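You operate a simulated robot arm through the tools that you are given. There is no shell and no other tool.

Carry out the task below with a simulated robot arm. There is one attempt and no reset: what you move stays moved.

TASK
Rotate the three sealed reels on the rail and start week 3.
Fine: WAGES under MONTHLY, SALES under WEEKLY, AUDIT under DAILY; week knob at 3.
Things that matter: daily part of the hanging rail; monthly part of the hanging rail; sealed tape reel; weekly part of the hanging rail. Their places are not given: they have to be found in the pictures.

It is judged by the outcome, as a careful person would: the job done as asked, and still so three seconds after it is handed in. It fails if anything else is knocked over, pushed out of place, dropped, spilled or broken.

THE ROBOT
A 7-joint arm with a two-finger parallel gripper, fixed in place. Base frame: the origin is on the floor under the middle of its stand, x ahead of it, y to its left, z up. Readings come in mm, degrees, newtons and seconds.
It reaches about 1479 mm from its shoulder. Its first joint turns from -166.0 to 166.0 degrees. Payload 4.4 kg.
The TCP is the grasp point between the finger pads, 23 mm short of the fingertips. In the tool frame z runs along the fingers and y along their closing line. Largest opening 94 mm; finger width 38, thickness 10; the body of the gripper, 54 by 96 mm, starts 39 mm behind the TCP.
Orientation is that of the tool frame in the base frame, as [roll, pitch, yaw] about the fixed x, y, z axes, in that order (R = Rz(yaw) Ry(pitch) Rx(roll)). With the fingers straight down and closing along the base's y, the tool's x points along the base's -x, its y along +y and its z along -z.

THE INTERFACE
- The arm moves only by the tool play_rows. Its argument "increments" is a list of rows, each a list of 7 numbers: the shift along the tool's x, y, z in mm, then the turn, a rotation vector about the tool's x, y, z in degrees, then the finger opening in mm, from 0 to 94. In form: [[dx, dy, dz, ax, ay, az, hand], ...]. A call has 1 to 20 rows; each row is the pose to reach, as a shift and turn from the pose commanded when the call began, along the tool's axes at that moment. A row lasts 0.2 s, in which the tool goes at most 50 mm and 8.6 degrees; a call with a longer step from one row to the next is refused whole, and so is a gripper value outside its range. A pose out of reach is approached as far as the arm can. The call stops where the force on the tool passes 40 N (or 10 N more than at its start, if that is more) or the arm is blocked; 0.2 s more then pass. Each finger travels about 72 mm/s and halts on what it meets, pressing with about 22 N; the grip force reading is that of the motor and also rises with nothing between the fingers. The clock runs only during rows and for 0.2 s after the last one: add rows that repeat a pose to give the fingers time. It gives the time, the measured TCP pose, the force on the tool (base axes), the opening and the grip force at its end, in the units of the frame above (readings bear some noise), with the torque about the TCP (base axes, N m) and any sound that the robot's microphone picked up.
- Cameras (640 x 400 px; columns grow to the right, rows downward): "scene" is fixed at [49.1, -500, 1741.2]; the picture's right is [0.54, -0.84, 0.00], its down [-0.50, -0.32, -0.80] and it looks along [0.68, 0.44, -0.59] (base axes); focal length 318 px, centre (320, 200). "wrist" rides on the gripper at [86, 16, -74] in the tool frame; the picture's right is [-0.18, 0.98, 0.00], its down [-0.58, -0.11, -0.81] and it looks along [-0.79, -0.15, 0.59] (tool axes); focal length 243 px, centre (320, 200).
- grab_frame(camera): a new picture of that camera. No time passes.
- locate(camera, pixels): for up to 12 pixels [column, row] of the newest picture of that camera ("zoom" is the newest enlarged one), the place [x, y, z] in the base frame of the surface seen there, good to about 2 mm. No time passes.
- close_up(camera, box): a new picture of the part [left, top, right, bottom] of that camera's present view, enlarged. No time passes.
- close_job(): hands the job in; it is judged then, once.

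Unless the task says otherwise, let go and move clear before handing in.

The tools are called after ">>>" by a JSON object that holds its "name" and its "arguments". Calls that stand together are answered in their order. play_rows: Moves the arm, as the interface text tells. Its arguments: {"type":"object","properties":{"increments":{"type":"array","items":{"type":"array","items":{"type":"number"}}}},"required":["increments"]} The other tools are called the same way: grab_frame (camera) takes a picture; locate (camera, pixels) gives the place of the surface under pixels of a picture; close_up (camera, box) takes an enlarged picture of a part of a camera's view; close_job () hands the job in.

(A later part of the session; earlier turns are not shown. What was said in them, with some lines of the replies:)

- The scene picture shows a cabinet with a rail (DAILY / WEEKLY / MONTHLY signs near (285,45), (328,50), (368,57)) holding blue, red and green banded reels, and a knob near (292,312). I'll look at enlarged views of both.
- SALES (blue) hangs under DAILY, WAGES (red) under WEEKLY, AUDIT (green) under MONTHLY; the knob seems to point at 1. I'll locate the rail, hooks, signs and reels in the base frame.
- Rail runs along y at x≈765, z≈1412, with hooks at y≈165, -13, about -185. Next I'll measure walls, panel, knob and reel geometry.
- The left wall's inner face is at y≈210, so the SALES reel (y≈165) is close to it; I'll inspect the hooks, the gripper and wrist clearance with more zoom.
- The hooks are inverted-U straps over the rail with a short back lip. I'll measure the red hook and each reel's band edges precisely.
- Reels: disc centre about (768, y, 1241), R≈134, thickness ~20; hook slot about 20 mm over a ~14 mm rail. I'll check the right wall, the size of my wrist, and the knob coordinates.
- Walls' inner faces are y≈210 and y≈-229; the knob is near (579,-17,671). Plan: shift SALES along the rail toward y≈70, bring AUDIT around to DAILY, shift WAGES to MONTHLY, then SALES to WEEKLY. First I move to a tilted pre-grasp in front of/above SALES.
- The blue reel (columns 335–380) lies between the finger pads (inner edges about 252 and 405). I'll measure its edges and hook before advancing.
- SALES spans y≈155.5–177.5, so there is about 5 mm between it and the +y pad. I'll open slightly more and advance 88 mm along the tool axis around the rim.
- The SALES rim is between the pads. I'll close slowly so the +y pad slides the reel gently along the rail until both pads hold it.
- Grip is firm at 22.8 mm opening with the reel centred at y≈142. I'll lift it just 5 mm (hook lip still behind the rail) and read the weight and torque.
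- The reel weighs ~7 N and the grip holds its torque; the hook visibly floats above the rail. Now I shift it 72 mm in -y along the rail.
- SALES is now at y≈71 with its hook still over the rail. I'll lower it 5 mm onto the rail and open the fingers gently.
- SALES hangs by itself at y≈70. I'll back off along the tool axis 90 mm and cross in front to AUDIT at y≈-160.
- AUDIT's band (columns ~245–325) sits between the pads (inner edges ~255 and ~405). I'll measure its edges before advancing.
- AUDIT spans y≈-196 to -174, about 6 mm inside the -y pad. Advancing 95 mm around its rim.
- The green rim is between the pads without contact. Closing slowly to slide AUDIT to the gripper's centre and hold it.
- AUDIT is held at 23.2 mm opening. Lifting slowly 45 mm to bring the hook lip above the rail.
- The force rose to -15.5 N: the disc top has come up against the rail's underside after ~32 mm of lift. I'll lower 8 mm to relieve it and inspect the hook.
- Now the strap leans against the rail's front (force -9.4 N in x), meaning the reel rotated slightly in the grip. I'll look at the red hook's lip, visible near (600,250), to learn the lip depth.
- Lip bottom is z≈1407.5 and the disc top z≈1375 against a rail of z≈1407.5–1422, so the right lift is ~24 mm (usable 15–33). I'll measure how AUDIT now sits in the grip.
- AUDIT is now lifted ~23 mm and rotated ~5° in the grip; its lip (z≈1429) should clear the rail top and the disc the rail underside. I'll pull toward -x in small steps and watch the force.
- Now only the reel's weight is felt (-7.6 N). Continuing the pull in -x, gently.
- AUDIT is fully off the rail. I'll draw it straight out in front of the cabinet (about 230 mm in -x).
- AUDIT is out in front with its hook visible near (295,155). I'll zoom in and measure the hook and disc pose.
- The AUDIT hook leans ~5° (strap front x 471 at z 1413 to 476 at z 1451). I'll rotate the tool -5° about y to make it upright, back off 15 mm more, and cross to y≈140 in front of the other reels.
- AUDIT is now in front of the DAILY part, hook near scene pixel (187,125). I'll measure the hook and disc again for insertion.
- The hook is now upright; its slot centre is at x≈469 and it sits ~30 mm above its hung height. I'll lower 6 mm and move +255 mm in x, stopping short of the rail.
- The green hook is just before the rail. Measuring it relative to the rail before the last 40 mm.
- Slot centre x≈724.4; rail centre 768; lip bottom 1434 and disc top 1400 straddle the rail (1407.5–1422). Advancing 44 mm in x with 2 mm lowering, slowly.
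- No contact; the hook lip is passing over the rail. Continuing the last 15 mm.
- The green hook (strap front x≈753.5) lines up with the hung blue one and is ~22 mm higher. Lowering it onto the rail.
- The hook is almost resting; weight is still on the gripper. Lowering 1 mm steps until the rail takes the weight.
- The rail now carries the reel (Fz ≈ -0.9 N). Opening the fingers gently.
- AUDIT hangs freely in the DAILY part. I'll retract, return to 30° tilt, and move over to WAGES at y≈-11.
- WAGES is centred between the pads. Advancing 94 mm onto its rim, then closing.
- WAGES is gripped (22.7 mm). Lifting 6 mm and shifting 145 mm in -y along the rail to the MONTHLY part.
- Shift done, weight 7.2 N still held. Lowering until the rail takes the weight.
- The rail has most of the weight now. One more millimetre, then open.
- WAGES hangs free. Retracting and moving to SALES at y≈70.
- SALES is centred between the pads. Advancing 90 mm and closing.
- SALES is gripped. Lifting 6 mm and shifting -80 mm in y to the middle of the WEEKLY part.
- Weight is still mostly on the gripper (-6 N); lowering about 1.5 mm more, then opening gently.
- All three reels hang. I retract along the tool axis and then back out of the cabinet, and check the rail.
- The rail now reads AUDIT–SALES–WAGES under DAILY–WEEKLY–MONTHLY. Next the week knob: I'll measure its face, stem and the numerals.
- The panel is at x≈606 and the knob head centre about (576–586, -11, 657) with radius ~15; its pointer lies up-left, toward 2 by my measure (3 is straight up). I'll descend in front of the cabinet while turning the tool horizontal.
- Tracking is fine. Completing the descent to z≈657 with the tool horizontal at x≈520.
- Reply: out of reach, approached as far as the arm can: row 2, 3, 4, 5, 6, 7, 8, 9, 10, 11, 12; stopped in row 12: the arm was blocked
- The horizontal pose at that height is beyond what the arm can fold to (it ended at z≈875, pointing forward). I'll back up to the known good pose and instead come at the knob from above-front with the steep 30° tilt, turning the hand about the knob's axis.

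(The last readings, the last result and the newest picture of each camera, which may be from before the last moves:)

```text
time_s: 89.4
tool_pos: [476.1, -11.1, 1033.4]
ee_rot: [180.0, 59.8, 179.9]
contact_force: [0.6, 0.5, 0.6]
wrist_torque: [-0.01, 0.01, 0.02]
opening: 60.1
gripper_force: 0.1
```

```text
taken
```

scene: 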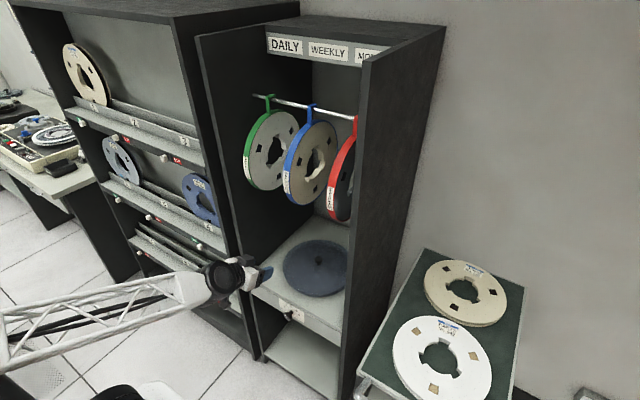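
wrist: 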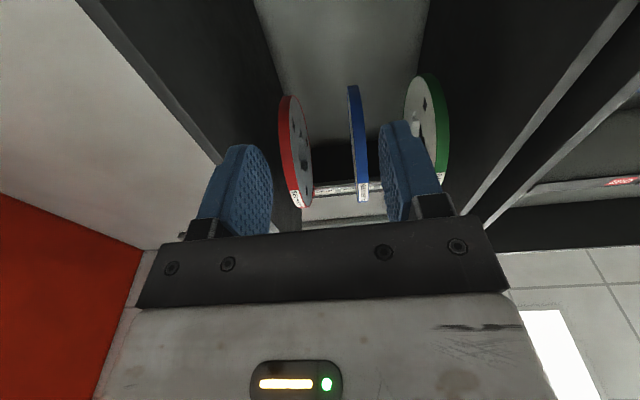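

Back at the good pose. Descending again while returning to the steep 30° tilt, to about (500, -11, 850).

>>> {"name": "play_rows", "arguments": {"increments": [[20, 0, 15, 0, 4, 0, 60], [45, 0, 34, 0, 9, 0, 60], [72, 0, 55, 0, 14, 0, 60], [98, 0, 75, 0, 20, 0, 60], [124, 0, 95, 0, 25, 0, 60], [146.8, 0, 112.5, 0, 30, 0, 60], [146.8, 0, 112.5, 0, 30, 0, 60]]}}

>>> {"name": "grab_frame", "arguments": {"camera": "scene"}}

>>> {"name": "grab_frame", "arguments": {"camera": "wrist"}}

```text
time_s: 91.0
tool_pos: [499.2, -9.1, 849.8]
ee_rot: [179.9, 29.8, 180.0]
contact_force: [0.2, 0.1, -0.9]
wrist_torque: [0.01, -0.01, 0.03]
opening: 60.1
gripper_force: 0.0
```

```text
taken
```

scene: 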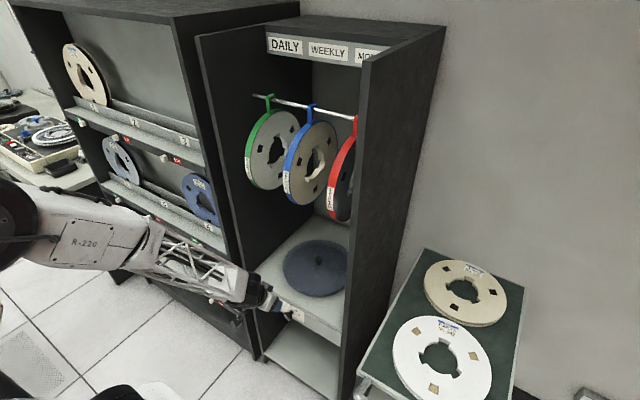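

```text
taken
```

wrist: 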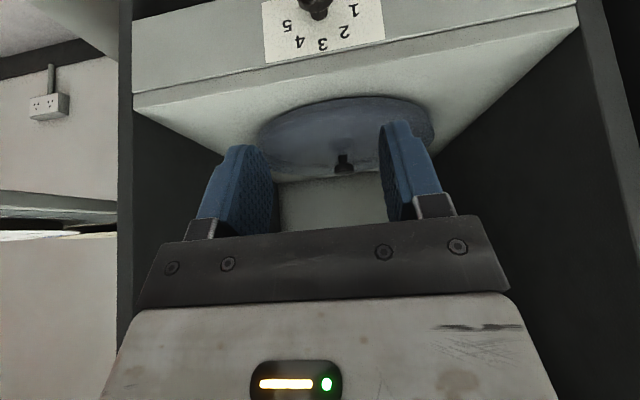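

The elbow reconfigured and the pose is good; the wrist camera sees the dial (upside down) near (320,30). Lowering 110 mm to see the knob face squarely.

>>> {"name": "play_rows", "arguments": {"increments": [[10, 0, 17.3, 0, 0, 0, 60], [25, 0, 43.3, 0, 0, 0, 60], [40, 0, 69.3, 0, 0, 0, 60], [50, 0, 86.6, 0, 0, 0, 60], [55, 0, 95.3, 0, 0, 0, 60], [55, 0, 95.3, 0, 0, 0, 60]]}}

>>> {"name": "grab_frame", "arguments": {"camera": "wrist"}}

>>> {"name": "close_up", "arguments": {"camera": "wrist", "box": [240, 0, 400, 100]}}

```text
time_s: 92.4
tool_pos: [497.8, -9.2, 736.3]
ee_rot: [179.9, 30.0, 179.9]
contact_force: [-0.6, 1.4, -0.8]
wrist_torque: [0.01, -0.03, -0.02]
opening: 59.8
gripper_force: 0.2
```

```text
taken
```

wrist: 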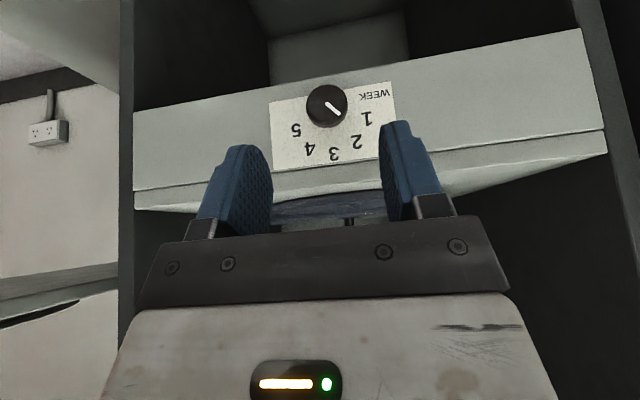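

```text
4.00 times, centred on (320, 50) of wrist
```

zoom: 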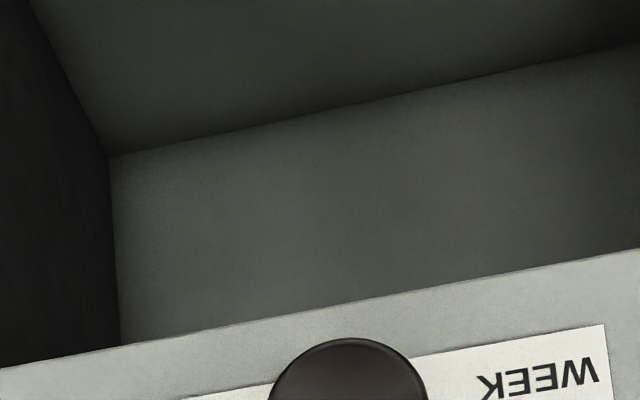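

Now the knob face is visible at (327,105) with its pointer. Enlarging it and measuring.

>>> {"name": "close_up", "arguments": {"camera": "wrist", "box": [256, 70, 416, 170]}}

>>> {"name": "locate", "arguments": {"camera": "wrist", "pixels": [[308, 106], [345, 104], [326, 87], [327, 124], [326, 105], [328, 102], [340, 114], [368, 118], [357, 142], [333, 154], [309, 149], [296, 130]]}}

```text
4.00 times, centred on (336, 120) of wrist
```

zoom: 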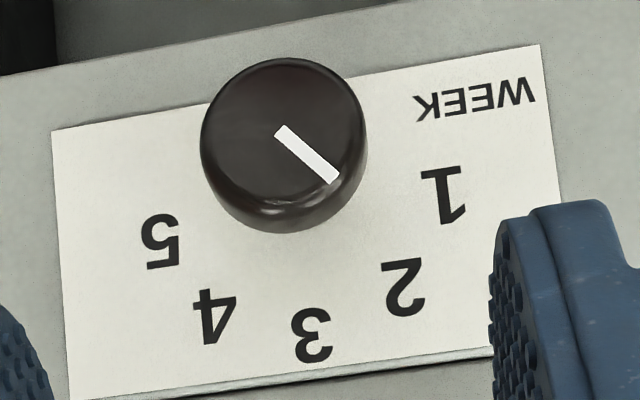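

```text
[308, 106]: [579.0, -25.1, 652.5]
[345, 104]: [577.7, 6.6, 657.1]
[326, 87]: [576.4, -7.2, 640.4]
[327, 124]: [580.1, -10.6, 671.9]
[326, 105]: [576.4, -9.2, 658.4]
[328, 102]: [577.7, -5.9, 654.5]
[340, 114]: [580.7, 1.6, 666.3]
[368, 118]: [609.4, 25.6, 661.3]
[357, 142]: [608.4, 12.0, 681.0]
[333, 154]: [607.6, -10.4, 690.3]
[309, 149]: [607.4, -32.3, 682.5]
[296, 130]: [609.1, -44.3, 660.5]
```

The dial geometry: knob centre (y -9.3, z 656.5), numerals at 0°, ±40°, ±80°; the pointer is at about 40° left of up, i.e. on 2. So I need +40° about +x. I'll pre-rotate the hand -20° about x and go to a standoff above the knob.

>>> {"name": "play_rows", "arguments": {"increments": [[-4, 5, 6, 4.33, 0, -2.5, 60], [-9, 11, 13, 8.66, 0, -5, 60], [-14, 17, 20, 13, 0, -7.5, 60], [-20.2, 23.6, 29, 17.32, 0, -10, 60], [-20.2, 23.6, 29, 17.32, 0, -10, 60], [-20.2, 23.6, 29, 17.32, 0, -10, 60]]}}

>>> {"name": "grab_frame", "arguments": {"camera": "wrist"}}

>>> {"name": "play_rows", "arguments": {"increments": [[0, 0, 0, 0, 0, 0, 60]]}}

>>> {"name": "play_rows", "arguments": {"increments": [[0, 0, 0, 0, 0, 0, 60]]}}

```text
time_s: 93.8
tool_pos: [530.0, 14.2, 723.1]
ee_rot: [-157.4, 28.0, -168.9]
contact_force: [-0.9, 0.0, 0.2]
wrist_torque: [-0.01, -0.01, 0.02]
opening: 60.0
gripper_force: 0.1
```

```text
taken
```

wrist: 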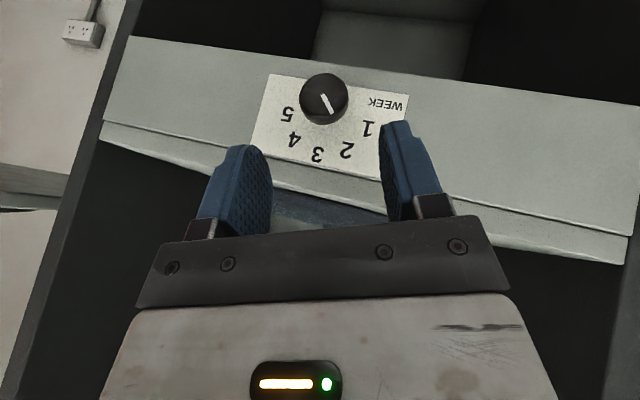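

```text
time_s: 94.2
tool_pos: [528.5, 13.4, 724.3]
ee_rot: [-157.3, 27.9, -169.0]
contact_force: [0.9, -0.3, 0.4]
wrist_torque: [-0.02, 0.02, -0.03]
opening: 60.0
gripper_force: 0.1
```

```text
time_s: 94.6
tool_pos: [529.3, 13.5, 723.6]
ee_rot: [-157.3, 27.9, -168.9]
contact_force: [-0.5, -0.6, 0.6]
wrist_torque: [0.01, 0.0, 0.02]
opening: 59.6
gripper_force: 0.1
```

At standoff the average TCP is (529.3, 13.7, 723.7); the remaining move is (0, 1.2, 82) in tool axes. I'll advance 60 mm first and check the pads straddle the knob.

>>> {"name": "play_rows", "arguments": {"increments": [[0, 0.4, 12, 0, 0, 0, 60], [0, 0.8, 25, 0, 0, 0, 60], [0, 1.2, 38, 0, 0, 0, 60], [0, 1.2, 50, 0, 0, 0, 60], [0, 1.2, 60, 0, 0, 0, 60], [0, 1.2, 60, 0, 0, 0, 60]]}}

>>> {"name": "grab_frame", "arguments": {"camera": "wrist"}}

>>> {"name": "close_up", "arguments": {"camera": "scene", "box": [232, 260, 328, 330]}}

```text
time_s: 96.0
tool_pos: [559.6, -1.3, 674.2]
ee_rot: [-157.3, 27.9, -168.9]
contact_force: [0.8, -0.6, 0.1]
wrist_torque: [-0.03, 0.0, 0.01]
opening: 60.0
gripper_force: 0.0
```

```text
taken
```

wrist: 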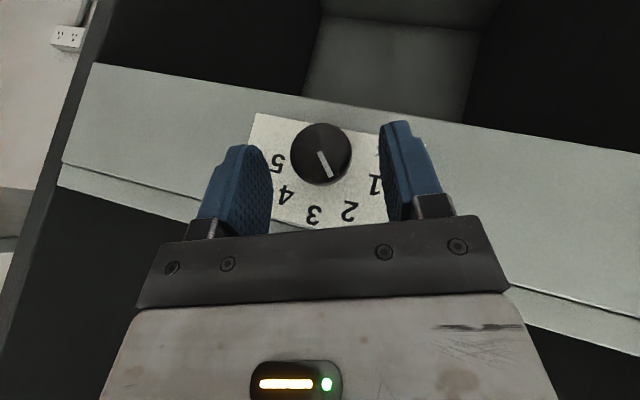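

```text
5.71 times, centred on (280, 295) of scene
```

zoom: 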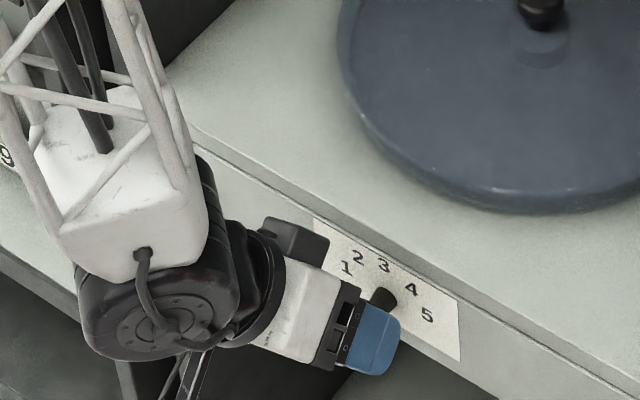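

The knob is centred between the pads. Advancing the last 22 mm.

>>> {"name": "play_rows", "arguments": {"increments": [[0, 0, 7, 0, 0, 0, 60], [0, 0, 14, 0, 0, 0, 60], [0, 0, 20, 0, 0, 0, 60], [0, 0, 21.9, 0, 0, 0, 60], [0, 0, 21.9, 0, 0, 0, 60]]}}

>>> {"name": "grab_frame", "arguments": {"camera": "wrist"}}

>>> {"name": "play_rows", "arguments": {"increments": [[0, 0, 0, 0, 0, 0, 60]]}}

```text
time_s: 97.2
tool_pos: [570.6, -9.6, 656.8]
ee_rot: [-157.3, 27.9, -169.0]
contact_force: [0.3, -0.5, -0.9]
wrist_torque: [0.03, 0.02, 0.03]
opening: 60.2
gripper_force: 0.0
```

```text
taken
```

wrist: 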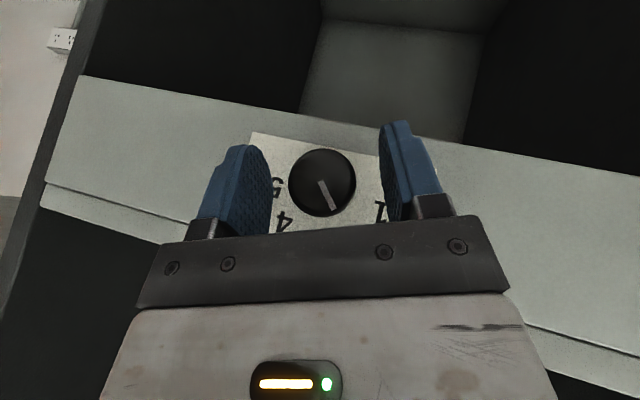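

```text
time_s: 97.6
tool_pos: [570.0, -8.8, 657.1]
ee_rot: [-157.4, 27.9, -169.0]
contact_force: [-0.5, -0.5, 1.6]
wrist_torque: [-0.02, -0.01, 0.01]
opening: 59.9
gripper_force: 0.1
```

TCP is on the knob axis. Closing the fingers gently on the knob head.

>>> {"name": "play_rows", "arguments": {"increments": [[0, 0, 0, 0, 0, 0, 52], [0, 0, 0, 0, 0, 0, 46], [0, 0, 0, 0, 0, 0, 41], [0, 0, 0, 0, 0, 0, 37], [0, 0, 0, 0, 0, 0, 34], [0, 0, 0, 0, 0, 0, 31], [0, 0, 0, 0, 0, 0, 25], [0, 0, 0, 0, 0, 0, 15], [0, 0, 0, 0, 0, 0, 0], [0, 0, 0, 0, 0, 0, 0]]}}

>>> {"name": "grab_frame", "arguments": {"camera": "wrist"}}

```text
time_s: 99.7
tool_pos: [570.9, -8.5, 656.6]
ee_rot: [-157.2, 27.8, -169.1]
contact_force: [-0.2, -6.9, 5.3]
wrist_torque: [-0.02, 0.07, 0.06]
opening: 35.6
gripper_force: 45.1
stopped in row 10: the force on the tool passed its limit at 41 N (the readings are from after the stop); the commanded pose is now the measured one
```

```text
taken
```

wrist: 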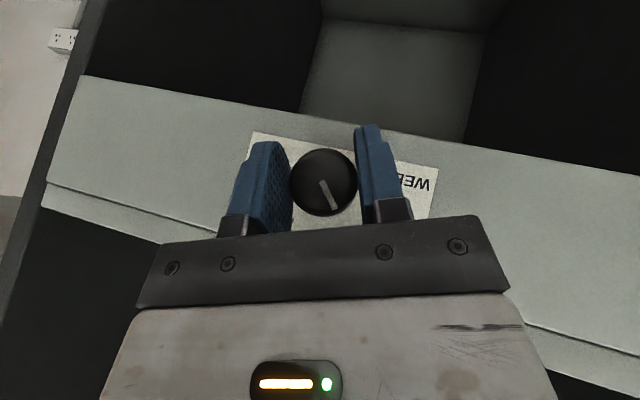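

Only the -y pad met the knob (force along -tool y, opening 35.6), so the hand is ~1.8 mm off centre. I'll reopen slightly, shift -1.8 mm along tool y and close again.

>>> {"name": "play_rows", "arguments": {"increments": [[0, 0, 0, 0, 0, 0, 40], [0, -1, 0, 0, 0, 0, 42], [0, -1.8, 0, 0, 0, 0, 42], [0, -1.8, 0, 0, 0, 0, 42]]}}

>>> {"name": "play_rows", "arguments": {"increments": [[0, 0, 0, 0, 0, 0, 38], [0, 0, 0, 0, 0, 0, 36], [0, 0, 0, 0, 0, 0, 34], [0, 0, 0, 0, 0, 0, 33], [0, 0, 0, 0, 0, 0, 32], [0, 0, 0, 0, 0, 0, 31], [0, 0, 0, 0, 0, 0, 30]]}}

```text
time_s: 100.7
tool_pos: [570.1, -10.5, 657.8]
ee_rot: [-157.3, 27.9, -168.9]
contact_force: [0.9, 0.0, 0.3]
wrist_torque: [0.01, 0.01, -0.02]
opening: 42.1
gripper_force: 0.1
```

```text
time_s: 102.3
tool_pos: [570.8, -9.5, 657.2]
ee_rot: [-157.3, 27.8, -169.0]
contact_force: [1.7, 17.0, -6.6]
wrist_torque: [0.05, 0.08, 0.26]
opening: 38.0
gripper_force: 8.8
```

Now the +y pad met first at 38 mm, so the knob is ~35 mm wide and its centre lies ~1.5 mm back. Correcting +1.5 mm and closing again slowly.

>>> {"name": "play_rows", "arguments": {"increments": [[0, 0, 0, 0, 0, 0, 42], [0, 0.8, 0, 0, 0, 0, 42], [0, 1.5, 0, 0, 0, 0, 42], [0, 1.5, 0, 0, 0, 0, 42]]}}

>>> {"name": "play_rows", "arguments": {"increments": [[0, 0, 0, 0, 0, 0, 39], [0, 0, 0, 0, 0, 0, 37], [0, 0, 0, 0, 0, 0, 36], [0, 0, 0, 0, 0, 0, 35], [0, 0, 0, 0, 0, 0, 34]]}}

```text
time_s: 103.3
tool_pos: [570.2, -9.1, 657.6]
ee_rot: [-157.3, 27.9, -169.1]
contact_force: [0.1, 0.8, 0.9]
wrist_torque: [0.02, 0.02, -0.01]
opening: 42.0
gripper_force: 0.0
```

```text
time_s: 104.5
tool_pos: [570.6, -7.6, 657.0]
ee_rot: [-157.3, 27.9, -169.0]
contact_force: [-0.7, -5.5, 1.5]
wrist_torque: [-0.03, -0.05, -0.09]
opening: 36.4
gripper_force: 2.5
```

Nearly centred (small -5.5 N). A -0.4 mm correction and a firmer close.

>>> {"name": "play_rows", "arguments": {"increments": [[0, -0.2, 0, 0, 0, 0, 34], [0, -0.4, 0, 0, 0, 0, 34], [0, -0.4, 0, 0, 0, 0, 32], [0, -0.4, 0, 0, 0, 0, 30], [0, -0.4, 0, 0, 0, 0, 28]]}}

>>> {"name": "grab_frame", "arguments": {"camera": "wrist"}}

```text
time_s: 105.7
tool_pos: [571.7, -8.8, 656.9]
ee_rot: [-157.1, 28.0, -168.9]
contact_force: [-2.7, 8.3, -3.9]
wrist_torque: [0.03, 0.04, 0.25]
opening: 35.7
gripper_force: 44.8
```

```text
taken
```

wrist: 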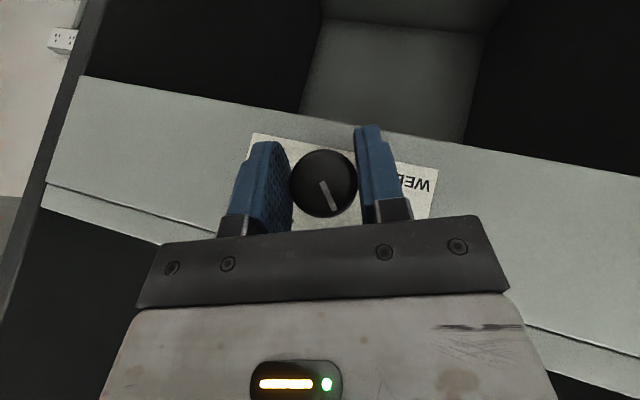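

Both pads hold the knob (grip 45 N). Turning the hand +20° about the base x axis first, then checking the pointer.

>>> {"name": "play_rows", "arguments": {"increments": [[0, 0, 0, -3.47, 0, 1.99, 20], [0, 0, 0, -6.94, 0, 3.98, 20], [0, 0, 0, -10.4, 0, 5.98, 20], [0, 0, 0, -13.87, 0, 7.97, 20], [0, 0, 0, -17.34, 0, 9.96, 20], [0, 0, 0, -17.34, 0, 9.96, 20]]}}

>>> {"name": "grab_frame", "arguments": {"camera": "wrist"}}

>>> {"name": "close_up", "arguments": {"camera": "wrist", "box": [240, 100, 440, 230]}}

```text
time_s: 106.2
tool_pos: [570.9, -9.7, 656.8]
ee_rot: [-164.1, 29.0, -172.3]
contact_force: [1.6, 3.6, -7.7]
wrist_torque: [0.02, 0.71, 0.17]
opening: 35.5
gripper_force: 45.6
stopped in row 2: the force on the tool passed its limit at 42 N (the readings are from after the stop); the commanded pose is now the measured one
```

```text
taken
```

wrist: 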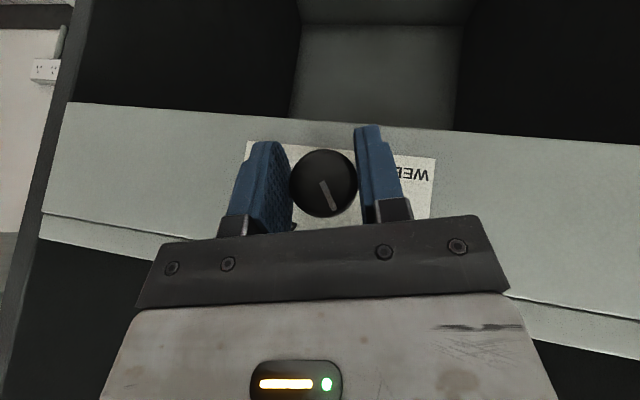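

```text
3.08 times, centred on (340, 165) of wrist
```

zoom: 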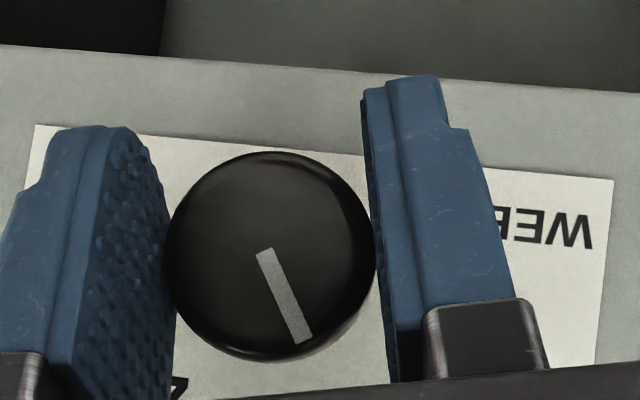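

The knob turned with the hand (~7°) before a 42 N transient stopped it. Continuing more slowly, 2° per row.

>>> {"name": "play_rows", "arguments": {"increments": [[0, 0, 0, 0, 0, 0, 20], [0, 0, 0, -0.87, 0, 0.5, 20], [0, 0, 0, -1.73, 0, 1.0, 20], [0, 0, 0, -3.47, 0, 1.99, 20], [0, 0, 0, -5.2, 0, 2.99, 20], [0, 0, 0, -6.94, 0, 3.98, 20]]}}

```text
time_s: 107.6
tool_pos: [570.3, -8.9, 656.1]
ee_rot: [-173.2, 29.8, -176.7]
contact_force: [7.4, 13.0, 3.4]
wrist_torque: [0.04, -0.74, 0.54]
opening: 35.5
gripper_force: 45.2
```

Turning proceeds (about 14° so far) with a moderate +13 N side force; I'll ease +0.3 mm in y and continue.

>>> {"name": "play_rows", "arguments": {"increments": [[0, 0.3, 0, 0, 0, 0, 20], [0, 0.3, 0, -1.73, 0, 1.0, 20], [0, 0.3, 0, -3.47, 0, 1.99, 20], [0, 0.3, 0, -5.2, 0, 2.99, 20], [0, 0.3, 0, -6.94, 0, 3.98, 20], [0, 0.3, 0, -8.67, 0, 4.98, 20]]}}

>>> {"name": "close_up", "arguments": {"camera": "wrist", "box": [240, 100, 440, 230]}}

```text
time_s: 109.0
tool_pos: [569.8, -10.1, 657.0]
ee_rot: [175.2, 29.9, 177.5]
contact_force: [20.5, -26.5, -12.2]
wrist_torque: [-0.05, 0.0, -0.34]
opening: 35.5
gripper_force: 45.5
```

```text
3.08 times, centred on (340, 165) of wrist
```

zoom: 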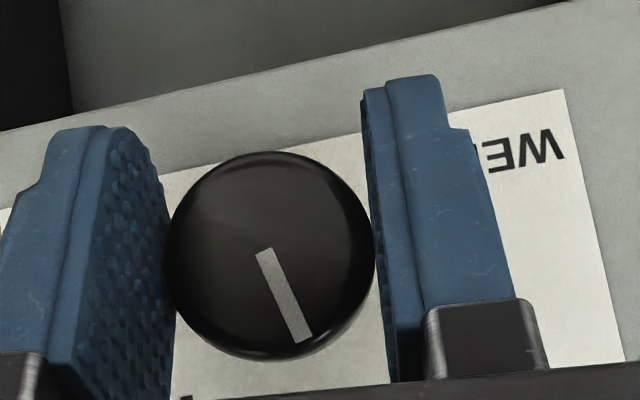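

About 24° turned; side force has built to (20,-26,-12) N, so I'll relieve with a tiny shift and read again.

>>> {"name": "play_rows", "arguments": {"increments": [[-0.04, -0.1, 0.08, 0, 0, 0, 20], [-0.08, -0.2, 0.15, 0, 0, 0, 20], [-0.08, -0.2, 0.15, 0, 0, 0, 20]]}}

```text
time_s: 109.5
tool_pos: [569.8, -9.5, 656.1]
ee_rot: [175.3, 29.9, 177.4]
contact_force: [5.0, -11.9, -8.0]
wrist_torque: [-0.03, 0.13, -0.16]
opening: 35.4
gripper_force: 45.2
stopped in row 2: the force on the tool passed its limit at 47 N (the readings are from after the stop); the commanded pose is now the measured one
```

Force dropped to ~15 N after the stop. Continuing the turn in slow 1.5° steps.

>>> {"name": "play_rows", "arguments": {"increments": [[0, 0, 0, -0.65, 0, 0.37, 20], [0, 0, 0, -1.73, 0, 1.0, 20], [0, 0, 0, -3.03, 0, 1.74, 20], [0, 0, 0, -4.33, 0, 2.49, 20], [0, 0, 0, -5.63, 0, 3.24, 20], [0, 0, 0, -6.94, 0, 3.98, 20]]}}

```text
time_s: 110.9
tool_pos: [569.9, -10.7, 657.2]
ee_rot: [166.3, 29.2, 173.1]
contact_force: [-2.7, -15.9, 1.1]
wrist_torque: [-0.02, -0.16, 0.05]
opening: 35.4
gripper_force: 44.8
stopped in row 6: the force on the tool passed its limit at 42 N (the readings are from after the stop); the commanded pose is now the measured one
```

~32° turned. Checking the pointer against the dial now.

>>> {"name": "grab_frame", "arguments": {"camera": "wrist"}}

>>> {"name": "close_up", "arguments": {"camera": "wrist", "box": [220, 80, 460, 230]}}

>>> {"name": "close_up", "arguments": {"camera": "scene", "box": [264, 290, 328, 330]}}

```text
taken
```

wrist: 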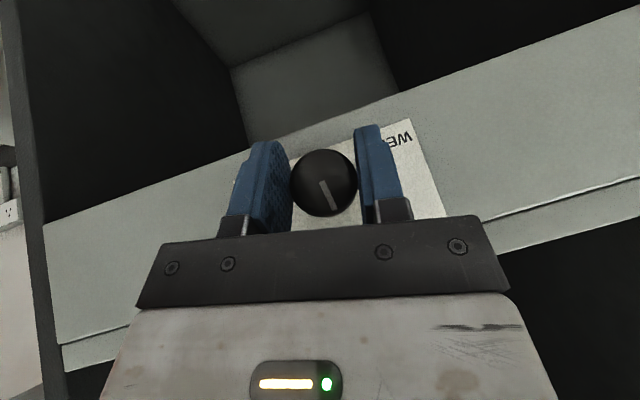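

```text
2.67 times, centred on (340, 155) of wrist
```

zoom: 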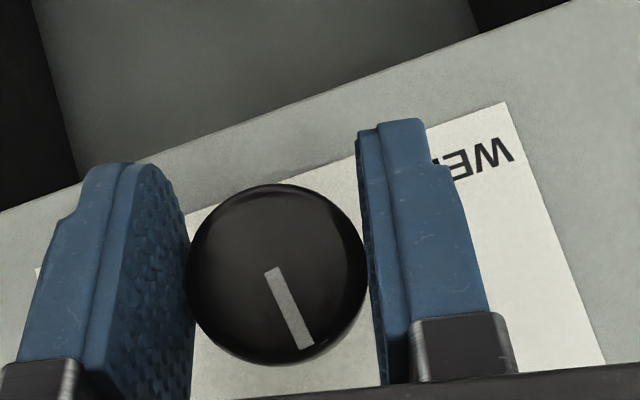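

```text
10.00 times, centred on (296, 310) of scene
```

zoom: 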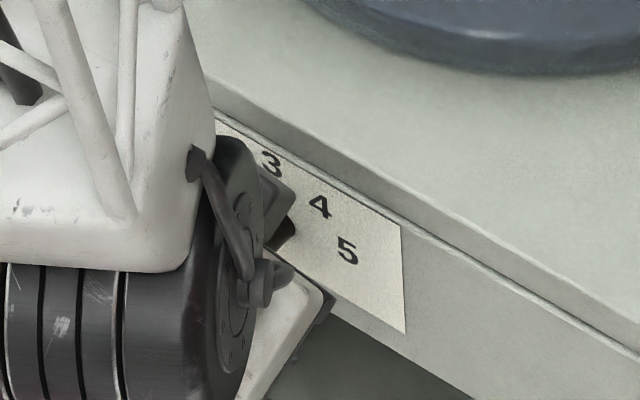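

The pointer is now only ~3–7° short of straight up (3). Turning another 5° slowly.

>>> {"name": "play_rows", "arguments": {"increments": [[0, 0, 0, -0.65, 0, 0.37, 20], [0, 0, 0, -1.52, 0, 0.87, 20], [0, 0, 0, -2.6, 0, 1.49, 20], [0, 0, 0, -3.47, 0, 1.99, 20], [0, 0, 0, -4.33, 0, 2.49, 20]]}}

>>> {"name": "grab_frame", "arguments": {"camera": "wrist"}}

>>> {"name": "close_up", "arguments": {"camera": "wrist", "box": [220, 80, 460, 230]}}

```text
time_s: 112.2
tool_pos: [569.9, -10.8, 656.8]
ee_rot: [160.7, 28.5, 170.1]
contact_force: [-3.8, -12.7, 2.2]
wrist_torque: [-0.04, -0.11, -0.27]
opening: 35.4
gripper_force: 44.9
stopped in row 5: the force on the tool passed its limit at 41 N (the readings are from after the stop); the commanded pose is now the measured one
```

```text
taken
```

wrist: 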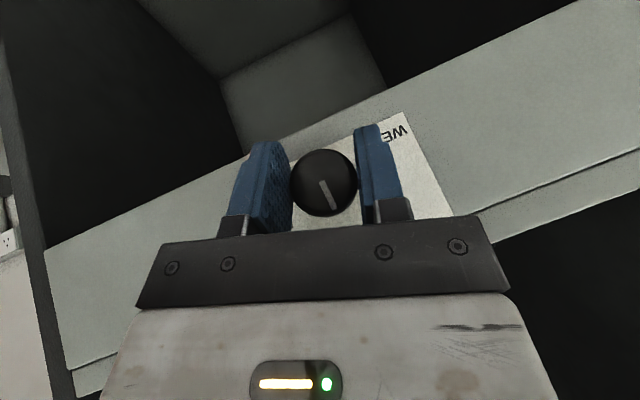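

```text
2.67 times, centred on (340, 155) of wrist
```

zoom: 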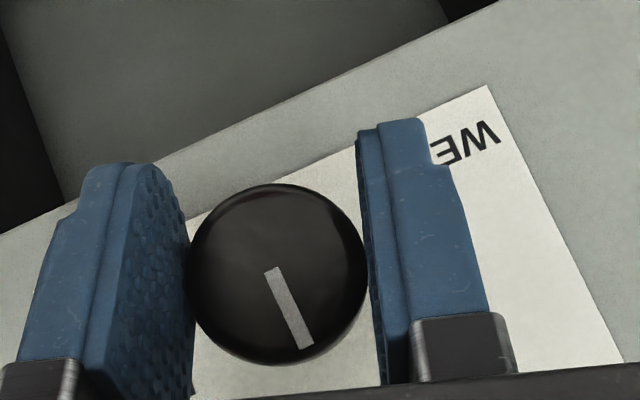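

The pointer now appears within ~2° of vertical (at 3). Releasing gently and backing off to verify.

>>> {"name": "play_rows", "arguments": {"increments": [[0, 0, 0, 0, 0, 0, 36], [0, 0, 0, 0, 0, 0, 38], [0, 0, 0, 0, 0, 0, 42], [0, 0, 0, 0, 0, 0, 48], [0, 0, 0, 0, 0, 0, 54], [0, 0, 0, 0, 0, 0, 60], [0, 0, 0, 0, 0, 0, 60]]}}

>>> {"name": "play_rows", "arguments": {"increments": [[0, 0, -8, 0, 0, 0, 60], [0, 0, -20, 0, 0, 0, 60], [0, 0, -35, 0, 0, 0, 60], [0, 0, -50, 0, 0, 0, 60], [0, 0, -65, 0, 0, 0, 60], [0, 0, -80, 0, 0, 0, 60], [0, 0, -80, 0, 0, 0, 60]]}}

>>> {"name": "grab_frame", "arguments": {"camera": "wrist"}}

```text
time_s: 113.8
tool_pos: [570.2, -10.6, 655.8]
ee_rot: [160.7, 28.5, 170.2]
contact_force: [0.2, 0.1, -1.2]
wrist_torque: [-0.03, 0.01, -0.02]
opening: 60.1
gripper_force: 0.1
```

```text
time_s: 115.4
tool_pos: [531.1, -31.4, 724.0]
ee_rot: [160.7, 28.5, 170.2]
contact_force: [0.2, 0.8, 0.4]
wrist_torque: [0.01, 0.01, -0.01]
opening: 60.0
gripper_force: 0.0
```

```text
taken
```

wrist: 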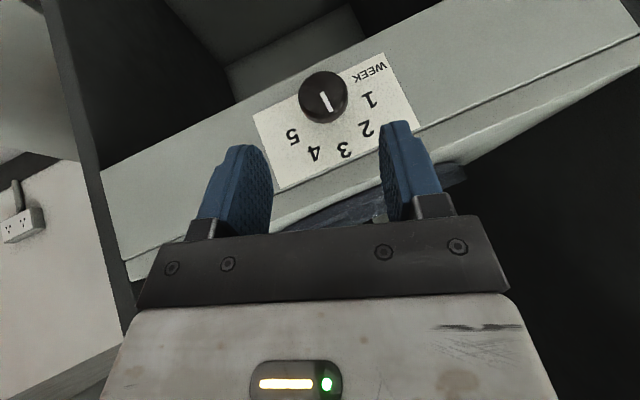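

>>> {"name": "close_up", "arguments": {"camera": "wrist", "box": [250, 50, 410, 190]}}

>>> {"name": "locate", "arguments": {"camera": "zoom", "pixels": [[320, 100], [320, 110]]}}

```text
2.86 times, centred on (330, 120) of wrist
```

zoom: 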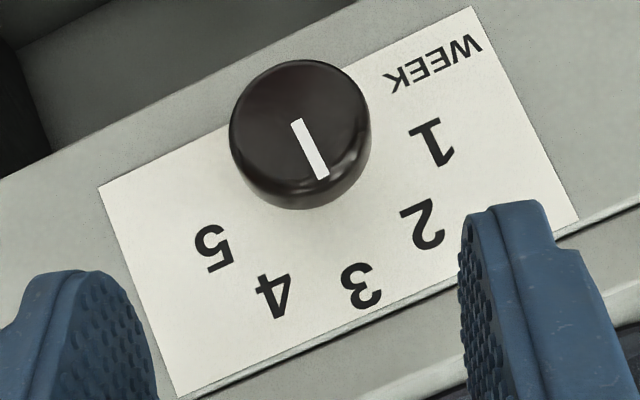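

```text
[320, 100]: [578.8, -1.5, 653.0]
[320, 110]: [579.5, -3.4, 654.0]
```

The pointer lies along the plate's vertical (computed angle ≈0°), i.e. on 3. I'll straighten the hand and move away up and back for a final check.

>>> {"name": "play_rows", "arguments": {"increments": [[0, 5, -20, 1, 0, -0.6, 60], [0, 14, -45, 3.5, 0, -2, 60], [0, 26, -75, 7, 0, -4, 60], [0.3, 40, -105, 10, 0, -6, 60], [0.5, 53, -135, 13, 0, -7.5, 60], [0.7, 62.6, -159.4, 14.7, 0, -8.5, 60], [0.7, 62.6, -159.4, 14.7, 0, -8.5, 60]]}}

>>> {"name": "grab_frame", "arguments": {"camera": "scene"}}

>>> {"name": "grab_frame", "arguments": {"camera": "wrist"}}

>>> {"name": "close_up", "arguments": {"camera": "scene", "box": [230, 30, 390, 230]}}

>>> {"name": "close_up", "arguments": {"camera": "scene", "box": [264, 290, 328, 330]}}

```text
time_s: 117.0
tool_pos: [448.8, -8.2, 873.6]
ee_rot: [-179.8, 29.9, 179.8]
contact_force: [-1.0, -0.8, 0.5]
wrist_torque: [0.0, -0.01, 0.0]
opening: 59.9
gripper_force: 0.1
```

```text
taken
```

scene: 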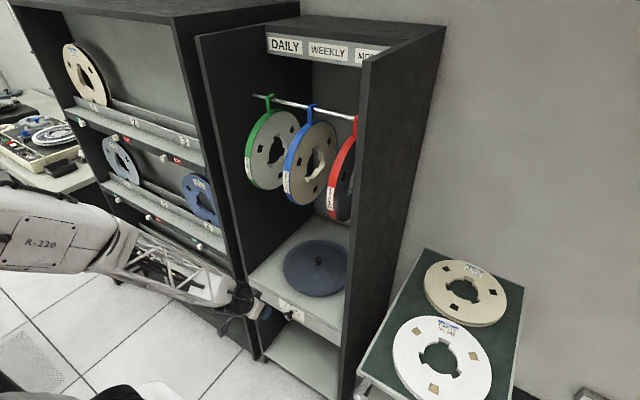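

```text
taken
```

wrist: 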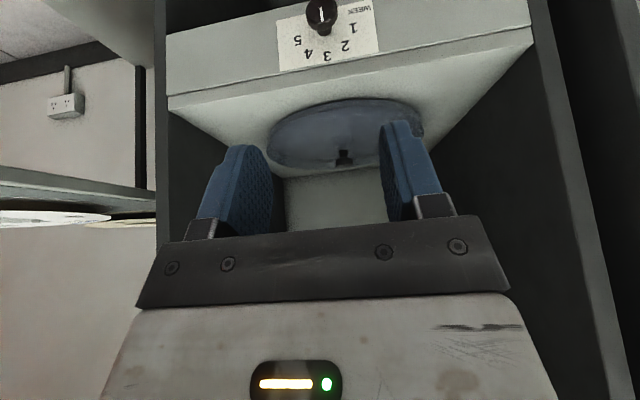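

```text
2.00 times, centred on (310, 130) of scene
```

zoom: 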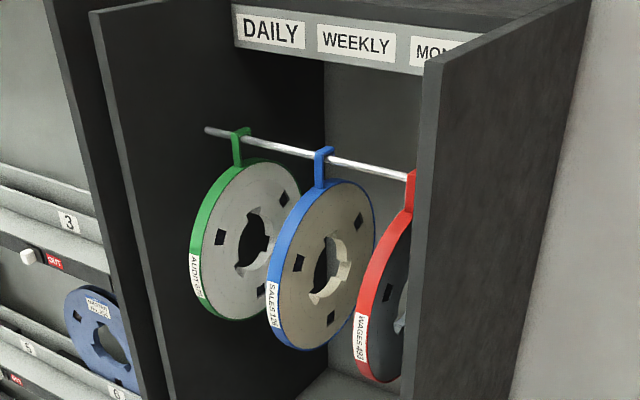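

```text
10.00 times, centred on (296, 310) of scene
```

zoom: 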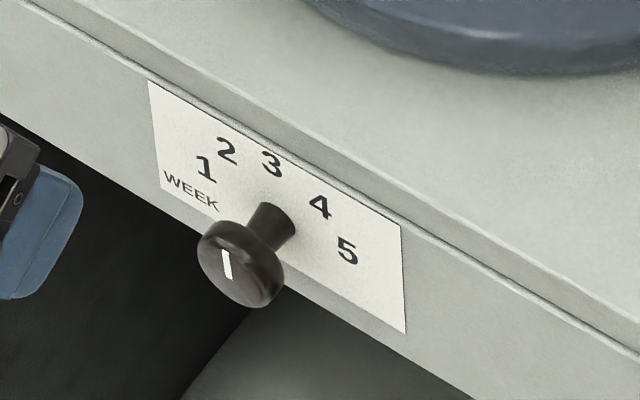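

The reels look right. I'll check the pointer angle more precisely with a tighter zoom from both cameras.

>>> {"name": "close_up", "arguments": {"camera": "scene", "box": [278, 306, 302, 321]}}

>>> {"name": "close_up", "arguments": {"camera": "wrist", "box": [270, 0, 390, 75]}}

```text
16.00 times, centred on (290, 314) of scene
```

zoom: 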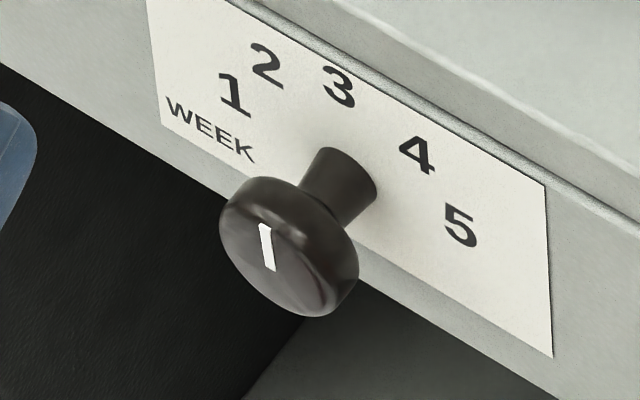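

```text
5.33 times, centred on (330, 38) of wrist
```

zoom: 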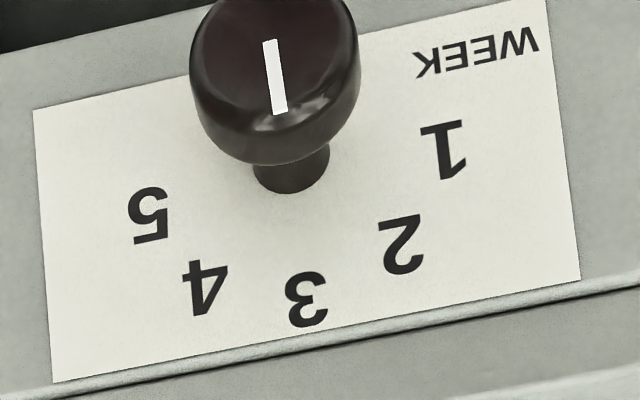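

Both views put the pointer within ~3° of straight up at 3 (numerals are 40° apart), and the knob stayed after release. Finally I check the three hooks on the rail against the signs.

>>> {"name": "close_up", "arguments": {"camera": "scene", "box": [246, 84, 366, 134]}}

>>> {"name": "locate", "arguments": {"camera": "scene", "pixels": [[267, 104], [309, 113], [356, 122], [245, 165], [287, 190], [331, 200]]}}

>>> {"name": "close_up", "arguments": {"camera": "scene", "box": [230, 120, 370, 230]}}

```text
5.33 times, centred on (306, 109) of scene
```

zoom: 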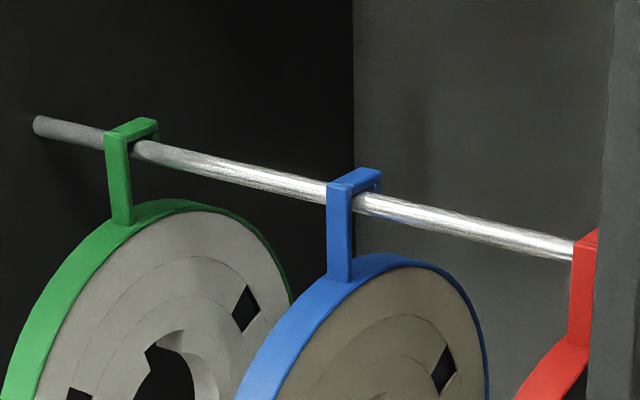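

```text
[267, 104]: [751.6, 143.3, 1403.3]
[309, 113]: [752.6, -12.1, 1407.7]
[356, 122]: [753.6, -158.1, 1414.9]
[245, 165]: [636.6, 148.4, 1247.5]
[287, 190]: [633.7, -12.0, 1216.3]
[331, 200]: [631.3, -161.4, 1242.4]
```

```text
3.64 times, centred on (300, 175) of scene
```

zoom: 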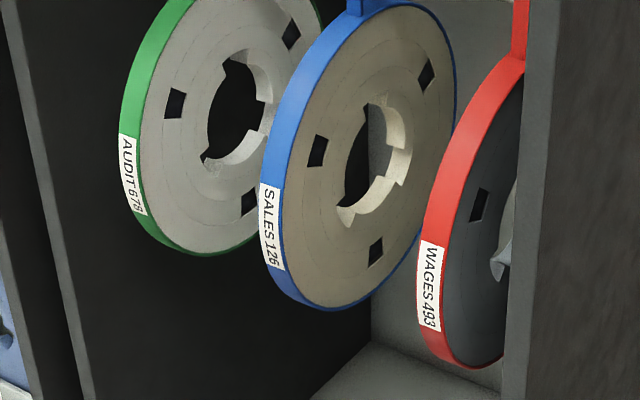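

AUDIT hangs at y≈141 (DAILY), SALES at y≈-12 (WEEKLY), WAGES at y≈-159 (MONTHLY), each hook seated on the rail. The knob points at 3, the gripper is empty and clear, and nothing else looks moved, so I'm handing the job in.

>>> {"name": "close_job", "arguments": {}}

```text
The job is handed in.
```

The three reels are in their new places on the rail and the week knob is set to 3. I've handed the job in, but the result hasn't come back.

| Item | Asked for | Final state |
|---|---|---|
| AUDIT | DAILY | under the DAILY sign, hook on the rail at y ≈ 141 mm |
| SALES | WEEKLY | under the WEEKLY sign, hook on the rail at y ≈ -12 mm |
| WAGES | MONTHLY | under the MONTHLY sign, hook on the rail at y ≈ -159 mm |
| Week knob | 3 | moved from 2 to 3, pointer about 3° short of exact (numbers are about 40° apart) |

- **AUDIT lift:** I lifted it too far at first, so the top of the reel pressed against the underside of the rail (about 15 N). It turned about 5° in the gripper. I straightened it before hanging it again, and saw no damage in the pictures.
- **Knob turn:** the force limit stopped the arm several times, at 41–47 N. The knob stayed where I left it after release.

In the last pictures the gripper was empty and clear of the cabinet, and nothing else looked moved.
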